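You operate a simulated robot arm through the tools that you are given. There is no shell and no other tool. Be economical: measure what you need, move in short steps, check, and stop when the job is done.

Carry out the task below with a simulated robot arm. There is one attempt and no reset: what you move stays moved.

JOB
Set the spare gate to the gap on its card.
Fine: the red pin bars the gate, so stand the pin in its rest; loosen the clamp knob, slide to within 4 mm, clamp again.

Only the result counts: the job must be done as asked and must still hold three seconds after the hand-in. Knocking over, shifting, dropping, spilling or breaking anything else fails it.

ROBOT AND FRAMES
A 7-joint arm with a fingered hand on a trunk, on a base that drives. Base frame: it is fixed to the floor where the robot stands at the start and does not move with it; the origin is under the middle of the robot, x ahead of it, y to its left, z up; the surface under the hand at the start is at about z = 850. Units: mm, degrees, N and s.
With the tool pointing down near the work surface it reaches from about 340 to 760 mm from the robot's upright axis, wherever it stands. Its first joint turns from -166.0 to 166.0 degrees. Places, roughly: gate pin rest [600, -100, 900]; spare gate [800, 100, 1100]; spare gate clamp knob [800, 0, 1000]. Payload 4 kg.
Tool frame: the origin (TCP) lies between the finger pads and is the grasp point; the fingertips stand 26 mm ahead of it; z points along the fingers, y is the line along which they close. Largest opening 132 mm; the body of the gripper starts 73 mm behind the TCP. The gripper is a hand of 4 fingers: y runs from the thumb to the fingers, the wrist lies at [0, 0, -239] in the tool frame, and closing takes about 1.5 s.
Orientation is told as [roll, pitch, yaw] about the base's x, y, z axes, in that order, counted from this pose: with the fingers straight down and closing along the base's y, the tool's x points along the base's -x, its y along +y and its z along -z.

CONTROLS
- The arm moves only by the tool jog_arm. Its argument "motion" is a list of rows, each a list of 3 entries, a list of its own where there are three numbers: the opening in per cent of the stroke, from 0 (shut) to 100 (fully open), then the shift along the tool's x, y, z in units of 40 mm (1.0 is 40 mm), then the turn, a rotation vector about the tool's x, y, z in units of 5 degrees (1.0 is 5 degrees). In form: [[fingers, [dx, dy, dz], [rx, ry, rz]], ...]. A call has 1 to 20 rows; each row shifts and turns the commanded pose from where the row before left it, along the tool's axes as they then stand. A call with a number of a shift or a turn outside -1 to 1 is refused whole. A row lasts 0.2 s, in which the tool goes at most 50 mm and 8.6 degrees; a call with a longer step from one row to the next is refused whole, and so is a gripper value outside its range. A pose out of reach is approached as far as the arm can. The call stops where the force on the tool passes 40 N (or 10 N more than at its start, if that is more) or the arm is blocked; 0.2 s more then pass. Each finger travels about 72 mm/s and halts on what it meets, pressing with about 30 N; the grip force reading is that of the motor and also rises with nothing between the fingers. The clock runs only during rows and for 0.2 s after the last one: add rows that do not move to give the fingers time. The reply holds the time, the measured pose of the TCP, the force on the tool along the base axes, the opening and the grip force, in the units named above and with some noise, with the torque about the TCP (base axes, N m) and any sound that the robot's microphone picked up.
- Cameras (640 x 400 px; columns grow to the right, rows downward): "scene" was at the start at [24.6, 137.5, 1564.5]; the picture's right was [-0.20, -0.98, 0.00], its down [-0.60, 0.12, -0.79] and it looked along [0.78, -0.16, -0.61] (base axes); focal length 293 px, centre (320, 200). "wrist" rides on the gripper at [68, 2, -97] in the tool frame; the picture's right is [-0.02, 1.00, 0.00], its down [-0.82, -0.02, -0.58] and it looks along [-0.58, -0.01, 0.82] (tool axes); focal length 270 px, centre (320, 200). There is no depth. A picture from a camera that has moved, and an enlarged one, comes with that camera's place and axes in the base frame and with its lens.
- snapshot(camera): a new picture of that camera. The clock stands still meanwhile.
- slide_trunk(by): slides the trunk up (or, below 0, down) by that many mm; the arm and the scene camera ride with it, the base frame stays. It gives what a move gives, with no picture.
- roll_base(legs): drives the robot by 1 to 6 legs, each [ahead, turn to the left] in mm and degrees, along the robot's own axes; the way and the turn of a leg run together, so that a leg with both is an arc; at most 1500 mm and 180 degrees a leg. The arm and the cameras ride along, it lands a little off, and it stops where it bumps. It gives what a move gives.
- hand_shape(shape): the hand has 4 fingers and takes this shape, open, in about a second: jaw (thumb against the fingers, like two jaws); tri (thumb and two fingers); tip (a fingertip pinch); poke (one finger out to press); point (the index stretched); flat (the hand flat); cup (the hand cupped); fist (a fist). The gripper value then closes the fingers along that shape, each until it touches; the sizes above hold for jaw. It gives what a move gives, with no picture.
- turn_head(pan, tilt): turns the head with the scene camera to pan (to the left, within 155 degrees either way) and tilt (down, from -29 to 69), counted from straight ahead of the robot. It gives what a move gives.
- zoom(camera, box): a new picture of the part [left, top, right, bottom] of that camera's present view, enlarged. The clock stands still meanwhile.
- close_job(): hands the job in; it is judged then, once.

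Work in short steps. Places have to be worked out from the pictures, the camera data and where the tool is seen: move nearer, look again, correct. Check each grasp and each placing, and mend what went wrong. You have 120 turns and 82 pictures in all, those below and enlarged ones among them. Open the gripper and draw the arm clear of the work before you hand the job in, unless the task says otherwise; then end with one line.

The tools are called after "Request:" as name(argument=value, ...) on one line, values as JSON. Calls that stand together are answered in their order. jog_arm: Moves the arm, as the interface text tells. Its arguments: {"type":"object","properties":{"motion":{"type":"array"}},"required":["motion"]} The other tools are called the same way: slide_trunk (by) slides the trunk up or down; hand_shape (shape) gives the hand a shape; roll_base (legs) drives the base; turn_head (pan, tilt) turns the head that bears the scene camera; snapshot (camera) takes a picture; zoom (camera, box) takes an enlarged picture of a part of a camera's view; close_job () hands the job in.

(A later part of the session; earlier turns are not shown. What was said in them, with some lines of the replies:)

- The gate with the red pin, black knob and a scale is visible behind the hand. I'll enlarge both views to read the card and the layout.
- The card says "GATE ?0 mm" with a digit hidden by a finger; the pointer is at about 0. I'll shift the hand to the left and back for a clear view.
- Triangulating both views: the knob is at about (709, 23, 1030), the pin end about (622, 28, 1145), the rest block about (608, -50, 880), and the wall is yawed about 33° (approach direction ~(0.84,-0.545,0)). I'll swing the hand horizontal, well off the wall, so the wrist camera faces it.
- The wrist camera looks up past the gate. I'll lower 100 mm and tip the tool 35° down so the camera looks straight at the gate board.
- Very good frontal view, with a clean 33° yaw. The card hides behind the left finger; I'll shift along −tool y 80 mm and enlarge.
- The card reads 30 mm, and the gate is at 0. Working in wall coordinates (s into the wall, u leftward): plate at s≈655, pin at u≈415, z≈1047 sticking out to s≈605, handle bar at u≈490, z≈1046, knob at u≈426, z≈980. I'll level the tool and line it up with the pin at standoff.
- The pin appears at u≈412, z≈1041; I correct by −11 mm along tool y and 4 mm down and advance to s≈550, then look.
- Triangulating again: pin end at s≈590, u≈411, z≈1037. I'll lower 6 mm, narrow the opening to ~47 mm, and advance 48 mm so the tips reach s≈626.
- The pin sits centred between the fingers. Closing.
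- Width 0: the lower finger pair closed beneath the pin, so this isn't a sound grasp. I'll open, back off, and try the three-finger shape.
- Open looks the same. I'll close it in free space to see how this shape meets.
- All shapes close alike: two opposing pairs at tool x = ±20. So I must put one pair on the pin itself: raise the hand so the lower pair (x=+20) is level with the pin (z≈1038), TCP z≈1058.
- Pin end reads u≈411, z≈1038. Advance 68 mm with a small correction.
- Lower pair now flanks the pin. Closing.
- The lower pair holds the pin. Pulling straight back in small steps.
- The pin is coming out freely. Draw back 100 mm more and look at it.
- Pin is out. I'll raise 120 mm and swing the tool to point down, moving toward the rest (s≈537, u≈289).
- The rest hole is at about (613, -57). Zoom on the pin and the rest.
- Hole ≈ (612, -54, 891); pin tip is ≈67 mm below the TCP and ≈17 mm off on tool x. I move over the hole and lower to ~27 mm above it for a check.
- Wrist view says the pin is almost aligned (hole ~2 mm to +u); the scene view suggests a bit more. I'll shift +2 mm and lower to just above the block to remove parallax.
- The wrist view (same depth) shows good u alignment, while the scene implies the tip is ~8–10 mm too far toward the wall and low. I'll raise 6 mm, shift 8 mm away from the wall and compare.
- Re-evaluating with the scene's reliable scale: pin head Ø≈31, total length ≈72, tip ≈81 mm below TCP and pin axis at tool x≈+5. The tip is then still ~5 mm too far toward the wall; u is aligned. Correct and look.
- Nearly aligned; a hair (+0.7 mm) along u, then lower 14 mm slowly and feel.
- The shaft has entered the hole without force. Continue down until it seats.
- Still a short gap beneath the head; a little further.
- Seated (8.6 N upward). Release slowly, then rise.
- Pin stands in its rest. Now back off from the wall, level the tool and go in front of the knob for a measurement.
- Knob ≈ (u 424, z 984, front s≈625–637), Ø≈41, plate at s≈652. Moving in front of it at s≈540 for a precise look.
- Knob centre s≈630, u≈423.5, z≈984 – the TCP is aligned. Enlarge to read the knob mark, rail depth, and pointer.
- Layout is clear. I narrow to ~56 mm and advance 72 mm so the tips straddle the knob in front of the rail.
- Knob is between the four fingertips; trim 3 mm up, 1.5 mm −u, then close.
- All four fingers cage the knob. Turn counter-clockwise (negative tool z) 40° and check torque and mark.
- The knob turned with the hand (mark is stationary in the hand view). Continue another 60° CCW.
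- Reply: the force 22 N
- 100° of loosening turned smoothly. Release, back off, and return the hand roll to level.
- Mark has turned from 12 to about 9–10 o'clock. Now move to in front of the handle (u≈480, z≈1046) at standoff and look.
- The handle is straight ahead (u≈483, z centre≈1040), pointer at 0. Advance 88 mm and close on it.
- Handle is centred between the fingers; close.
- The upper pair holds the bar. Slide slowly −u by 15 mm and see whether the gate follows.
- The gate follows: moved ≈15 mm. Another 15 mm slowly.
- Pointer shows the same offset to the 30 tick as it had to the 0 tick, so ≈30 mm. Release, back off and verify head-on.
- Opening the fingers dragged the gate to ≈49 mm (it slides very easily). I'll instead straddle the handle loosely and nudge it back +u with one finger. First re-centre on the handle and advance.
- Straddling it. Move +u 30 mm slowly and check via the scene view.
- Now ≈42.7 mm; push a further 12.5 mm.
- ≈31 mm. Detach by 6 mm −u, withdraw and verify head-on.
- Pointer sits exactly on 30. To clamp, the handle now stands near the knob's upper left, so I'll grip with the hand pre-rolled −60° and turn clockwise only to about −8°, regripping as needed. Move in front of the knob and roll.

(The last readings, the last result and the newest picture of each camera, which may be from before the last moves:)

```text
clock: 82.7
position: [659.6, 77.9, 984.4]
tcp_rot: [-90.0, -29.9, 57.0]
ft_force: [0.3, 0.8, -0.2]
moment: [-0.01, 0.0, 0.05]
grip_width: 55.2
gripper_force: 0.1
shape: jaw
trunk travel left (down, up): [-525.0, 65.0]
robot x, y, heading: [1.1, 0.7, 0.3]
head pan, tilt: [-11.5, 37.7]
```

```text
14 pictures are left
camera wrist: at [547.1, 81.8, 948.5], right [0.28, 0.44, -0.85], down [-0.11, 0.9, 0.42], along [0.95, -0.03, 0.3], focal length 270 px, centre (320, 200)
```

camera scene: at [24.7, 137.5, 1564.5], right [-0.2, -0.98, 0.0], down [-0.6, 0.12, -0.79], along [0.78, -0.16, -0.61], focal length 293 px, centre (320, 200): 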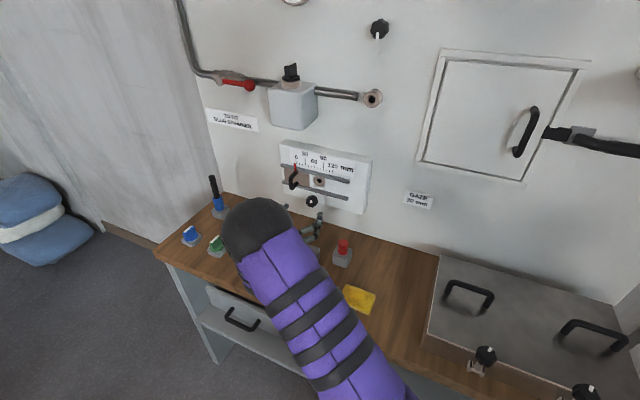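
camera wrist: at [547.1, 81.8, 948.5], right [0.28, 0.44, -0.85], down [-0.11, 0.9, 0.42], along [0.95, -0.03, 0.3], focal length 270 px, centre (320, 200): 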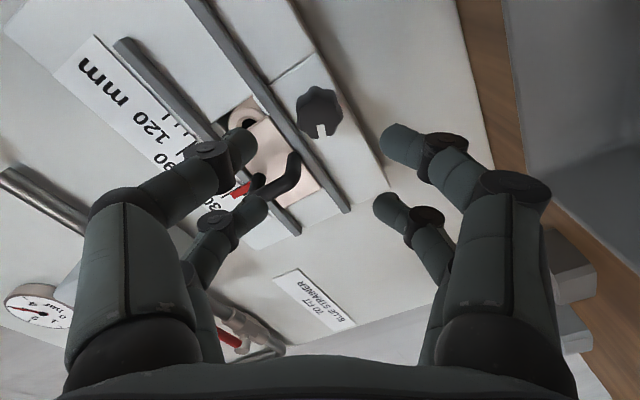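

Knob aligned (u 424, z 983.5). Advance 99 mm straight in and check.

Request:
jog_arm(motion=[[42, [0.02, -0.01, 0.7], [0, 0, 0]], [42, [0, 0, 0.7], [0, 0, 0]], [42, [0, 0, 0.5], [0, 0, 0]], [42, [0, 0, 0.35], [0, 0, 0]], [42, [0, 0, 0.22], [0, 0, 0]], [42, [0, 0, 0], [0, 0, 0]]])

Request:
snapshot(camera="wrist")

```text
clock: 84.1
position: [744.6, 25.9, 984.7]
tcp_rot: [-89.9, -29.9, 57.0]
ft_force: [0.0, 0.4, -0.8]
moment: [-0.06, -0.02, -0.01]
grip_width: 55.3
gripper_force: 0.1
shape: jaw
trunk travel left (down, up): [-525.0, 65.0]
robot x, y, heading: [-0.4, 3.9, 0.1]
head pan, tilt: [-11.5, 37.7]
```

```text
13 pictures are left
camera wrist: at [632.1, 28.9, 948.4], right [0.28, 0.44, -0.85], down [-0.11, 0.9, 0.43], along [0.95, -0.03, 0.3], focal length 270 px, centre (320, 200)
```

wrist: 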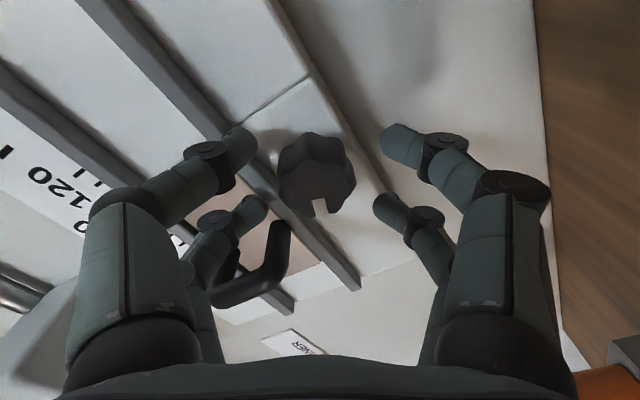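

Clearance to the handle looks adequate (~10 mm). Trim +1.6 mm tool x and close on the knob.

Request:
jog_arm(motion=[[42, [0.04, -0.01, 0], [0, 0, 0]], [20, [0, 0, 0], [0, 0, 0]], [5, [0, 0, 0], [0, 0, 0]], [0, [0, 0, 0], [0, 0, 0]], [0, [0, 0, 0], [0, 0, 0]], [0, [0, 0, 0], [0, 0, 0]], [0, [0, 0, 0], [0, 0, 0]]])

Request:
snapshot(camera="wrist")

```text
clock: 85.7
position: [742.1, 24.5, 985.5]
tcp_rot: [-90.0, -29.9, 57.1]
ft_force: [5.7, 0.7, 3.0]
moment: [-0.02, 0.02, -0.01]
grip_width: 11.8
gripper_force: 29.5
shape: jaw
trunk travel left (down, up): [-525.0, 65.0]
robot x, y, heading: [-0.3, -0.1, -0.1]
head pan, tilt: [-11.5, 37.7]
```

```text
12 pictures are left
camera wrist: at [630.0, 27.8, 948.9], right [0.28, 0.44, -0.85], down [-0.11, 0.9, 0.43], along [0.95, -0.03, 0.3], focal length 270 px, centre (320, 200)
```

wrist: 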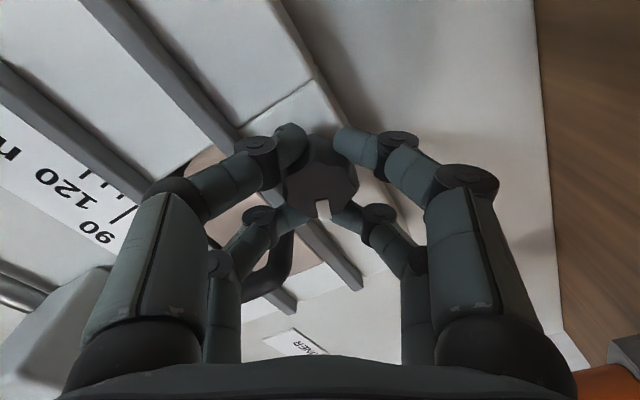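

Good grip. Turn clockwise 45° (to roll −15°).

Request:
jog_arm(motion=[[0, [0, 0, 0], [0, 0, 1]], [0, [0, 0, 0], [0, 0, 1]], [0, [0, 0, 0], [0, 0, 1]], [0, [0, 0, 0], [0, 0, 1]], [0, [0, 0, 0], [0, 0, 1]], [0, [0, 0, 0], [0, 0, 1]], [0, [0, 0, 0], [0, 0, 1]], [0, [0, 0, 0], [0, 0, 1]], [0, [0, 0, 0], [0, 0, 1]]])

Request:
snapshot(camera="wrist")

```text
clock: 87.7
position: [742.1, 22.0, 987.3]
tcp_rot: [-90.9, -75.2, 57.9]
ft_force: [18.6, 1.9, 20.5]
moment: [-0.45, -0.64, 0.2]
grip_width: 10.9
gripper_force: 29.9
shape: jaw
trunk travel left (down, up): [-525.0, 65.0]
robot x, y, heading: [-0.7, 2.4, -0.0]
head pan, tilt: [-11.5, 37.7]
```

```text
11 pictures are left
camera wrist: at [652.1, 62.6, 918.6], right [0.53, 0.82, -0.23], down [-0.38, 0.47, 0.79], along [0.76, -0.33, 0.57], focal length 270 px, centre (320, 200)
```

wrist: 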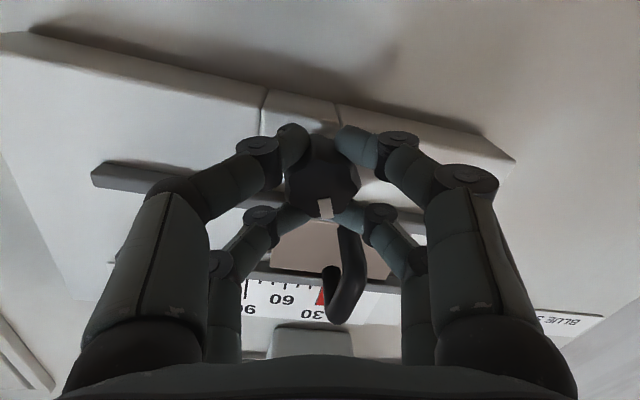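

Turned 45° with the knob; handle untouched, pointer still by 30. Release, withdraw 60 mm, roll back to −60°, re-advance and regrip.

Request:
jog_arm(motion=[[20, [0, 0, 0], [0, 0, 0]], [40, [0, 0, 0], [0, 0, 0]], [40, [0, 0, 0], [0, 0, 0]], [40, [0, 0, 0], [0, 0, 0]], [40, [0, 0, -0.5], [0, 0, 0]], [40, [0, 0, -0.6], [0, 0, 0]], [40, [0, 0, -0.6], [0, 0, 0]], [40, [0, 0, 0], [0, 0, -1]], [40, [0, 0, 0], [0, 0, -1]], [40, [0, 0, 0], [0, 0, -1]], [40, [0, 0, 0], [0, 0, -1]], [40, [0, 0, 0], [0, 0, -1]], [40, [0, 0, 0], [0, 0, -1]], [40, [0, 0, 0], [0, 0, -1]], [40, [0, 0, 0], [0, 0, -1]], [40, [0, 0, 0], [0, 0, -1]], [40, [0, 0, 0], [0, 0, 0]]])

Request:
snapshot(camera="wrist")

```text
clock: 91.3
position: [683.4, 59.1, 983.8]
tcp_rot: [-90.0, -29.9, 56.9]
ft_force: [0.7, -1.0, 0.1]
moment: [0.01, 0.0, 0.03]
grip_width: 52.6
gripper_force: 0.1
shape: jaw
trunk travel left (down, up): [-525.0, 65.0]
robot x, y, heading: [-0.0, 1.3, 0.0]
head pan, tilt: [-11.5, 37.7]
```

```text
10 pictures are left
camera wrist: at [570.2, 63.1, 947.2], right [0.28, 0.44, -0.85], down [-0.11, 0.9, 0.42], along [0.95, -0.03, 0.3], focal length 270 px, centre (320, 200)
```

wrist: 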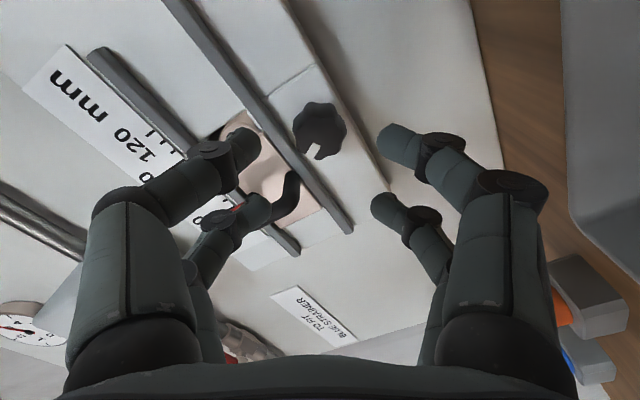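

Mark moved accordingly; knob still aligned. Advance, grip again.

Request:
jog_arm(motion=[[42, [0, 0, 0.6], [0, 0, 0]], [42, [0, 0, 0.6], [0, 0, 0]], [42, [0, 0, 0.3], [0, 0, 0]], [42, [0, 0, 0.2], [0, 0, 0]], [42, [0, 0, 0], [0, 0, 0]], [20, [0, 0, 0], [0, 0, 0]], [5, [0, 0, 0], [0, 0, 0]], [0, [0, 0, 0], [0, 0, 0]], [0, [0, 0, 0], [0, 0, 0]], [0, [0, 0, 0], [0, 0, 0]], [0, [0, 0, 0], [0, 0, 0]]])

Request:
jog_arm(motion=[[0, [0, 0, 0], [0, 0, 1]], [0, [0, 0, 0], [0, 0, 1]], [0, [0, 0, 0], [0, 0, 1]], [0, [0, 0, 0], [0, 0, 1]], [0, [0, 0, 0], [0, 0, 1]], [0, [0, 0, 0], [0, 0, 1]], [0, [0, 0, 0], [0, 0, 1]], [0, [0, 0, 0], [0, 0, 1]], [0, [0, 0, 0], [0, 0, 1]]])

Request:
snapshot(camera="wrist")

```text
clock: 93.7
position: [740.6, 22.3, 983.1]
tcp_rot: [-89.8, -30.0, 56.9]
ft_force: [8.1, -0.4, -1.8]
moment: [0.07, 0.12, 0.08]
grip_width: 7.8
gripper_force: 30.2
shape: jaw
trunk travel left (down, up): [-525.0, 65.0]
robot x, y, heading: [-1.8, 0.6, -0.0]
head pan, tilt: [-11.5, 37.7]
```

```text
clock: 95.7
position: [741.7, 23.1, 983.1]
tcp_rot: [-89.8, -75.1, 56.8]
ft_force: [8.2, 2.0, -4.6]
moment: [-0.18, -0.23, 0.05]
grip_width: 7.2
gripper_force: 29.9
shape: jaw
trunk travel left (down, up): [-525.0, 65.0]
robot x, y, heading: [1.8, 1.0, 0.3]
head pan, tilt: [-11.5, 37.7]
```

```text
9 pictures are left
camera wrist: at [652.0, 62.3, 916.9], right [0.53, 0.82, -0.23], down [-0.38, 0.47, 0.79], along [0.76, -0.33, 0.56], focal length 270 px, centre (320, 200)
```

wrist: 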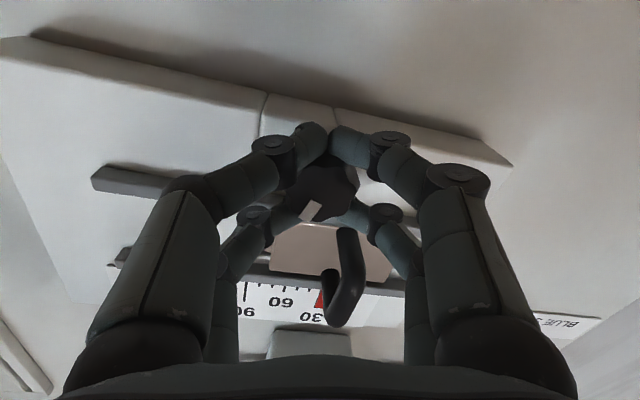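

Turned another 45° (≈90° total). One more cycle to reach at least the original tightness.

Request:
jog_arm(motion=[[20, [0, 0, 0], [0, 0, 0]], [40, [0, 0, 0], [0, 0, 0]], [40, [0, 0, 0], [0, 0, 0]], [40, [0, 0, 0], [0, 0, 0]], [40, [0, 0, -0.5], [0, 0, 0]], [40, [0, 0, -0.6], [0, 0, 0]], [40, [0, 0, -0.6], [0, 0, 0]], [40, [0, 0, 0], [0, 0, -1]], [40, [0, 0, 0], [0, 0, -1]], [40, [0, 0, 0], [0, 0, -1]], [40, [0, 0, 0], [0, 0, -1]], [40, [0, 0, 0], [0, 0, -1]], [40, [0, 0, 0], [0, 0, -1]], [40, [0, 0, 0], [0, 0, -1]], [40, [0, 0, 0], [0, 0, -1]], [40, [0, 0, 0], [0, 0, -1]], [40, [0, 0, 0], [0, 0, 0]]])

Request:
snapshot(camera="wrist")

```text
clock: 99.3
position: [683.1, 59.5, 985.3]
tcp_rot: [-90.0, -29.8, 57.0]
ft_force: [-0.1, -1.0, -1.0]
moment: [0.02, -0.05, 0.05]
grip_width: 52.2
gripper_force: 0.1
shape: jaw
trunk travel left (down, up): [-525.0, 65.0]
robot x, y, heading: [-1.6, -2.0, 0.3]
head pan, tilt: [-11.5, 37.7]
```

```text
8 pictures are left
camera wrist: at [571.2, 63.2, 948.1], right [0.28, 0.44, -0.85], down [-0.11, 0.9, 0.42], along [0.95, -0.03, 0.3], focal length 270 px, centre (320, 200)
```

wrist: 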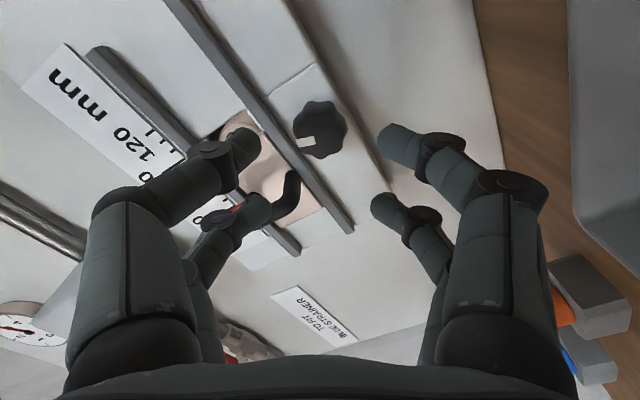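

The mark is back to about its original direction (~14° right of up). One more grip and turn up to 25°, watching for the stop.

Request:
jog_arm(motion=[[42, [0, 0, 0.6], [0, 0, 0]], [42, [0, 0, 0.6], [0, 0, 0]], [42, [0, 0, 0.3], [0, 0, 0]], [42, [0, 0, 0.2], [0, 0, 0]], [42, [0, 0, 0], [0, 0, 0]], [20, [0, 0, 0], [0, 0, 0]], [5, [0, 0, 0], [0, 0, 0]], [0, [0, 0, 0], [0, 0, 0]], [0, [0, 0, 0], [0, 0, 0]], [0, [0, 0, 0], [0, 0, 0]], [0, [0, 0, 0], [0, 0, 0]]])

Request:
jog_arm(motion=[[0, [0, 0, 0], [0, 0, 1]], [0, [0, 0, 0], [0, 0, 1]], [0, [0, 0, 0], [0, 0, 1]]])

Request:
jog_arm(motion=[[0, [0, 0, 0], [0, 0, 1]], [0, [0, 0, 0], [0, 0, 1]], [0, [0, 0, 0], [0, 0, 1]]])

Request:
snapshot(camera="wrist")

```text
clock: 101.7
position: [743.1, 22.3, 985.2]
tcp_rot: [-90.0, -30.0, 57.1]
ft_force: [8.1, -2.1, -2.3]
moment: [0.08, 0.14, 0.06]
grip_width: 9.3
gripper_force: 29.8
shape: jaw
trunk travel left (down, up): [-525.0, 65.0]
robot x, y, heading: [0.8, -0.3, -0.4]
head pan, tilt: [-11.5, 37.7]
```

```text
clock: 102.5
position: [742.3, 22.2, 983.6]
tcp_rot: [-90.0, -45.1, 57.2]
ft_force: [11.4, -0.1, 0.9]
moment: [-0.09, -0.11, 0.11]
grip_width: 9.2
gripper_force: 30.7
shape: jaw
trunk travel left (down, up): [-525.0, 65.0]
robot x, y, heading: [-1.5, 2.5, 0.2]
head pan, tilt: [-11.5, 37.7]
```

```text
clock: 103.3
position: [741.6, 22.2, 983.2]
tcp_rot: [-89.8, -59.8, 57.0]
ft_force: [12.1, 2.1, -0.2]
moment: [-1.57, 0.75, -0.03]
grip_width: 6.7
gripper_force: 30.1
shape: jaw
trunk travel left (down, up): [-525.0, 65.0]
robot x, y, heading: [0.5, 0.7, 0.1]
head pan, tilt: [-11.5, 37.7]
```

```text
7 pictures are left
camera wrist: at [642.7, 47.6, 922.8], right [0.48, 0.74, -0.48], down [-0.27, 0.64, 0.72], along [0.84, -0.21, 0.51], focal length 270 px, centre (320, 200)
```

wrist: 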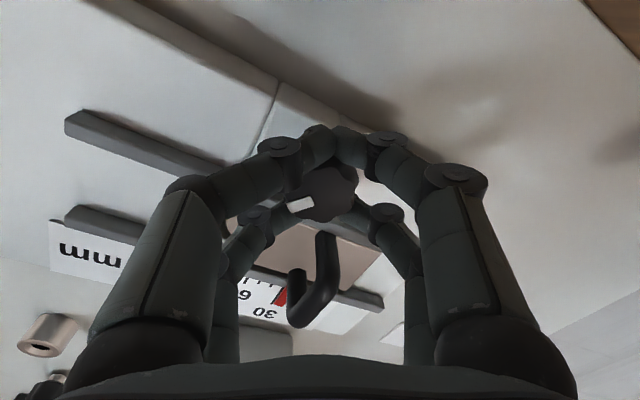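

A resisting torque of ≈1.7 N m appeared about the knob axis: it's tight. Release, withdraw, and inspect the gate.

Request:
jog_arm(motion=[[20, [0, 0, 0], [0, 0, 0]], [40, [0, 0, 0], [0, 0, 0]], [40, [0, 0, 0], [0, 0, 0]], [40, [0, 0, 0], [0, 0, 0]], [40, [0, 0, -0.5], [0, 0, 0]], [40, [0, 0, -0.8], [0, 0, 0]], [40, [0, 0, -0.8], [0, 0, 0]], [40, [0, 0, -0.8], [0, 0, 0]], [40, [0, 0, 0], [0, 0, 1]], [40, [0, 0, 0], [0, 0, 1]], [40, [0, 0, 0], [0, 0, 1]], [40, [0, 0, 0], [0, 0, 1]], [40, [0, 0, 0], [0, 0, 1]], [40, [0, 0, 0], [0, 0, 1]], [60, [-0.6, 0.3, 0], [0, 0, 0]], [60, [-0.6, 0.3, 0], [0, 0, 0]], [60, [0, 0, 0], [0, 0, 0]]])

Request:
zoom(camera="wrist", box=[220, 50, 420, 230])

Request:
snapshot(camera="scene")

```text
clock: 106.9
position: [658.8, 107.5, 1031.6]
tcp_rot: [160.9, -90.0, 166.2]
ft_force: [0.6, -0.1, -0.4]
moment: [0.0, 0.01, -0.01]
grip_width: 78.5
gripper_force: 0.0
shape: jaw
trunk travel left (down, up): [-525.0, 65.0]
robot x, y, heading: [2.2, -0.3, 0.1]
head pan, tilt: [-11.5, 37.7]
```

```text
2.22 times, centred on (320, 140) of wrist
camera zoom: at [578.6, 160.6, 962.9], right [0.54, 0.84, 0.03], down [-0.5, 0.3, 0.82], along [0.68, -0.46, 0.58], focal length 601 px, centre (320, 333)
```

zoom: 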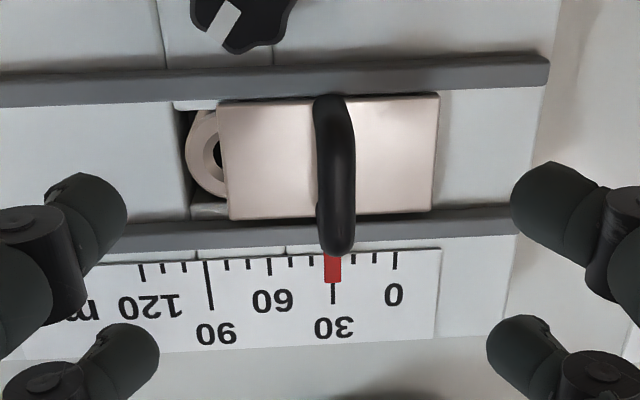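

```text
5 pictures are left
camera scene: at [24.6, 137.6, 1564.5], right [-0.2, -0.98, 0.0], down [-0.6, 0.12, -0.79], along [0.78, -0.16, -0.61], focal length 293 px, centre (320, 200)
```

scene: 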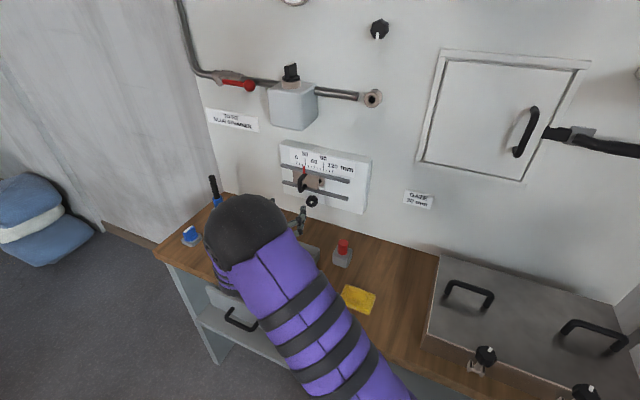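

Pointer on 30, knob tight, pin in its rest. Draw the arm further clear (back and up) and take a last look at the bench.

Request:
jog_arm(motion=[[80, [0, 0, -0.8], [0, 0, 0]], [80, [-0.8, 0, -0.8], [0, 0, 0]], [100, [-0.9, 0, 0], [0, 0, 0]], [100, [-0.9, 0, 0], [0, 0, 0]], [100, [-0.9, 0, 0], [0, 0, 0]], [100, [0, 0, 0], [0, 1, 0]], [100, [0, 0, 0], [0, 1, 0]], [100, [0, 0, 0], [0, 1, 0]], [100, [0, 0, 0], [0, 1, 0]], [100, [0, 0, 0], [0, 1, 0]], [100, [0, 0, 0], [0, 1, 0]], [100, [0, 0, 0], [0, 1, 0]], [100, [0, 0, 0], [0, 1, 0]], [100, [0, 0, 0], [0, 1, 0]], [100, [0, 0, 0], [0, 1, 0]], [100, [0, 0, 0], [0, 1, 0]], [100, [0, 0, 0], [0, 1, 0]], [100, [0, 0, 0], [0, 1, 0]], [100, [0, 0, 0], [0, 1, 0]]])

Request:
snapshot(camera="scene")

Request:
snapshot(camera="wrist")

```text
clock: 110.9
position: [601.3, 140.2, 1172.5]
tcp_rot: [0.0, -19.9, -33.0]
ft_force: [0.0, -0.5, -0.2]
moment: [0.03, 0.02, -0.01]
grip_width: 132.0
gripper_force: 0.1
shape: jaw
trunk travel left (down, up): [-525.0, 65.0]
robot x, y, heading: [-0.8, 3.2, -0.1]
head pan, tilt: [-11.5, 37.7]
```

```text
4 pictures are left
camera scene: at [24.8, 137.6, 1564.5], right [-0.2, -0.98, 0.0], down [-0.6, 0.12, -0.79], along [0.78, -0.16, -0.61], focal length 293 px, centre (320, 200)
```

scene: 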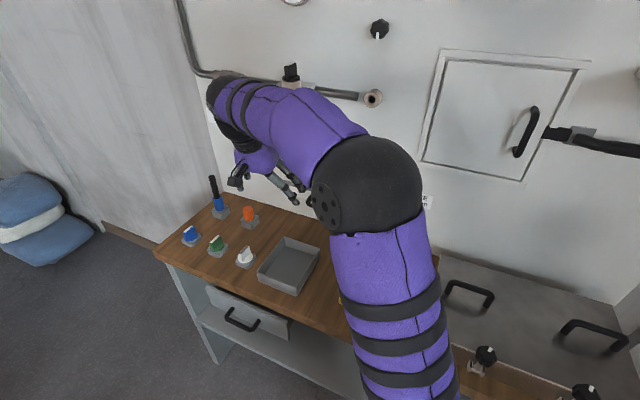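

```text
3 pictures are left
camera wrist: at [521.9, 195.2, 1239.8], right [0.56, 0.83, 0.01], down [0.47, -0.33, 0.82], along [0.68, -0.46, -0.57], focal length 270 px, centre (320, 200)
```

wrist: 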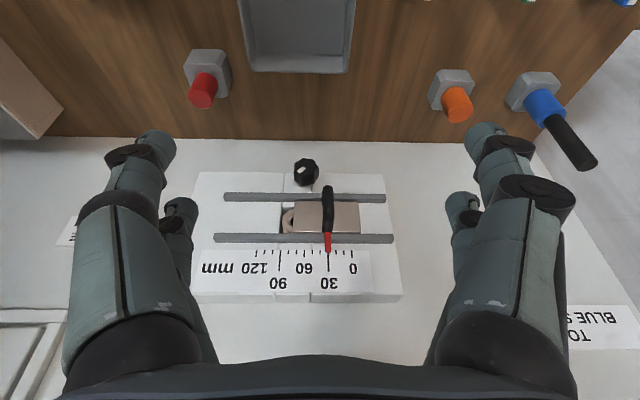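

Everything is in place: pointer at 30, pin standing in its rest, other bench items unmoved, arm clear. Handing in.

Request:
close_job()

```text
The job is handed in.
```

The spare gate is set to 30 mm as on its card and clamped again. The red pin stands in its rest and the arm is drawn clear.
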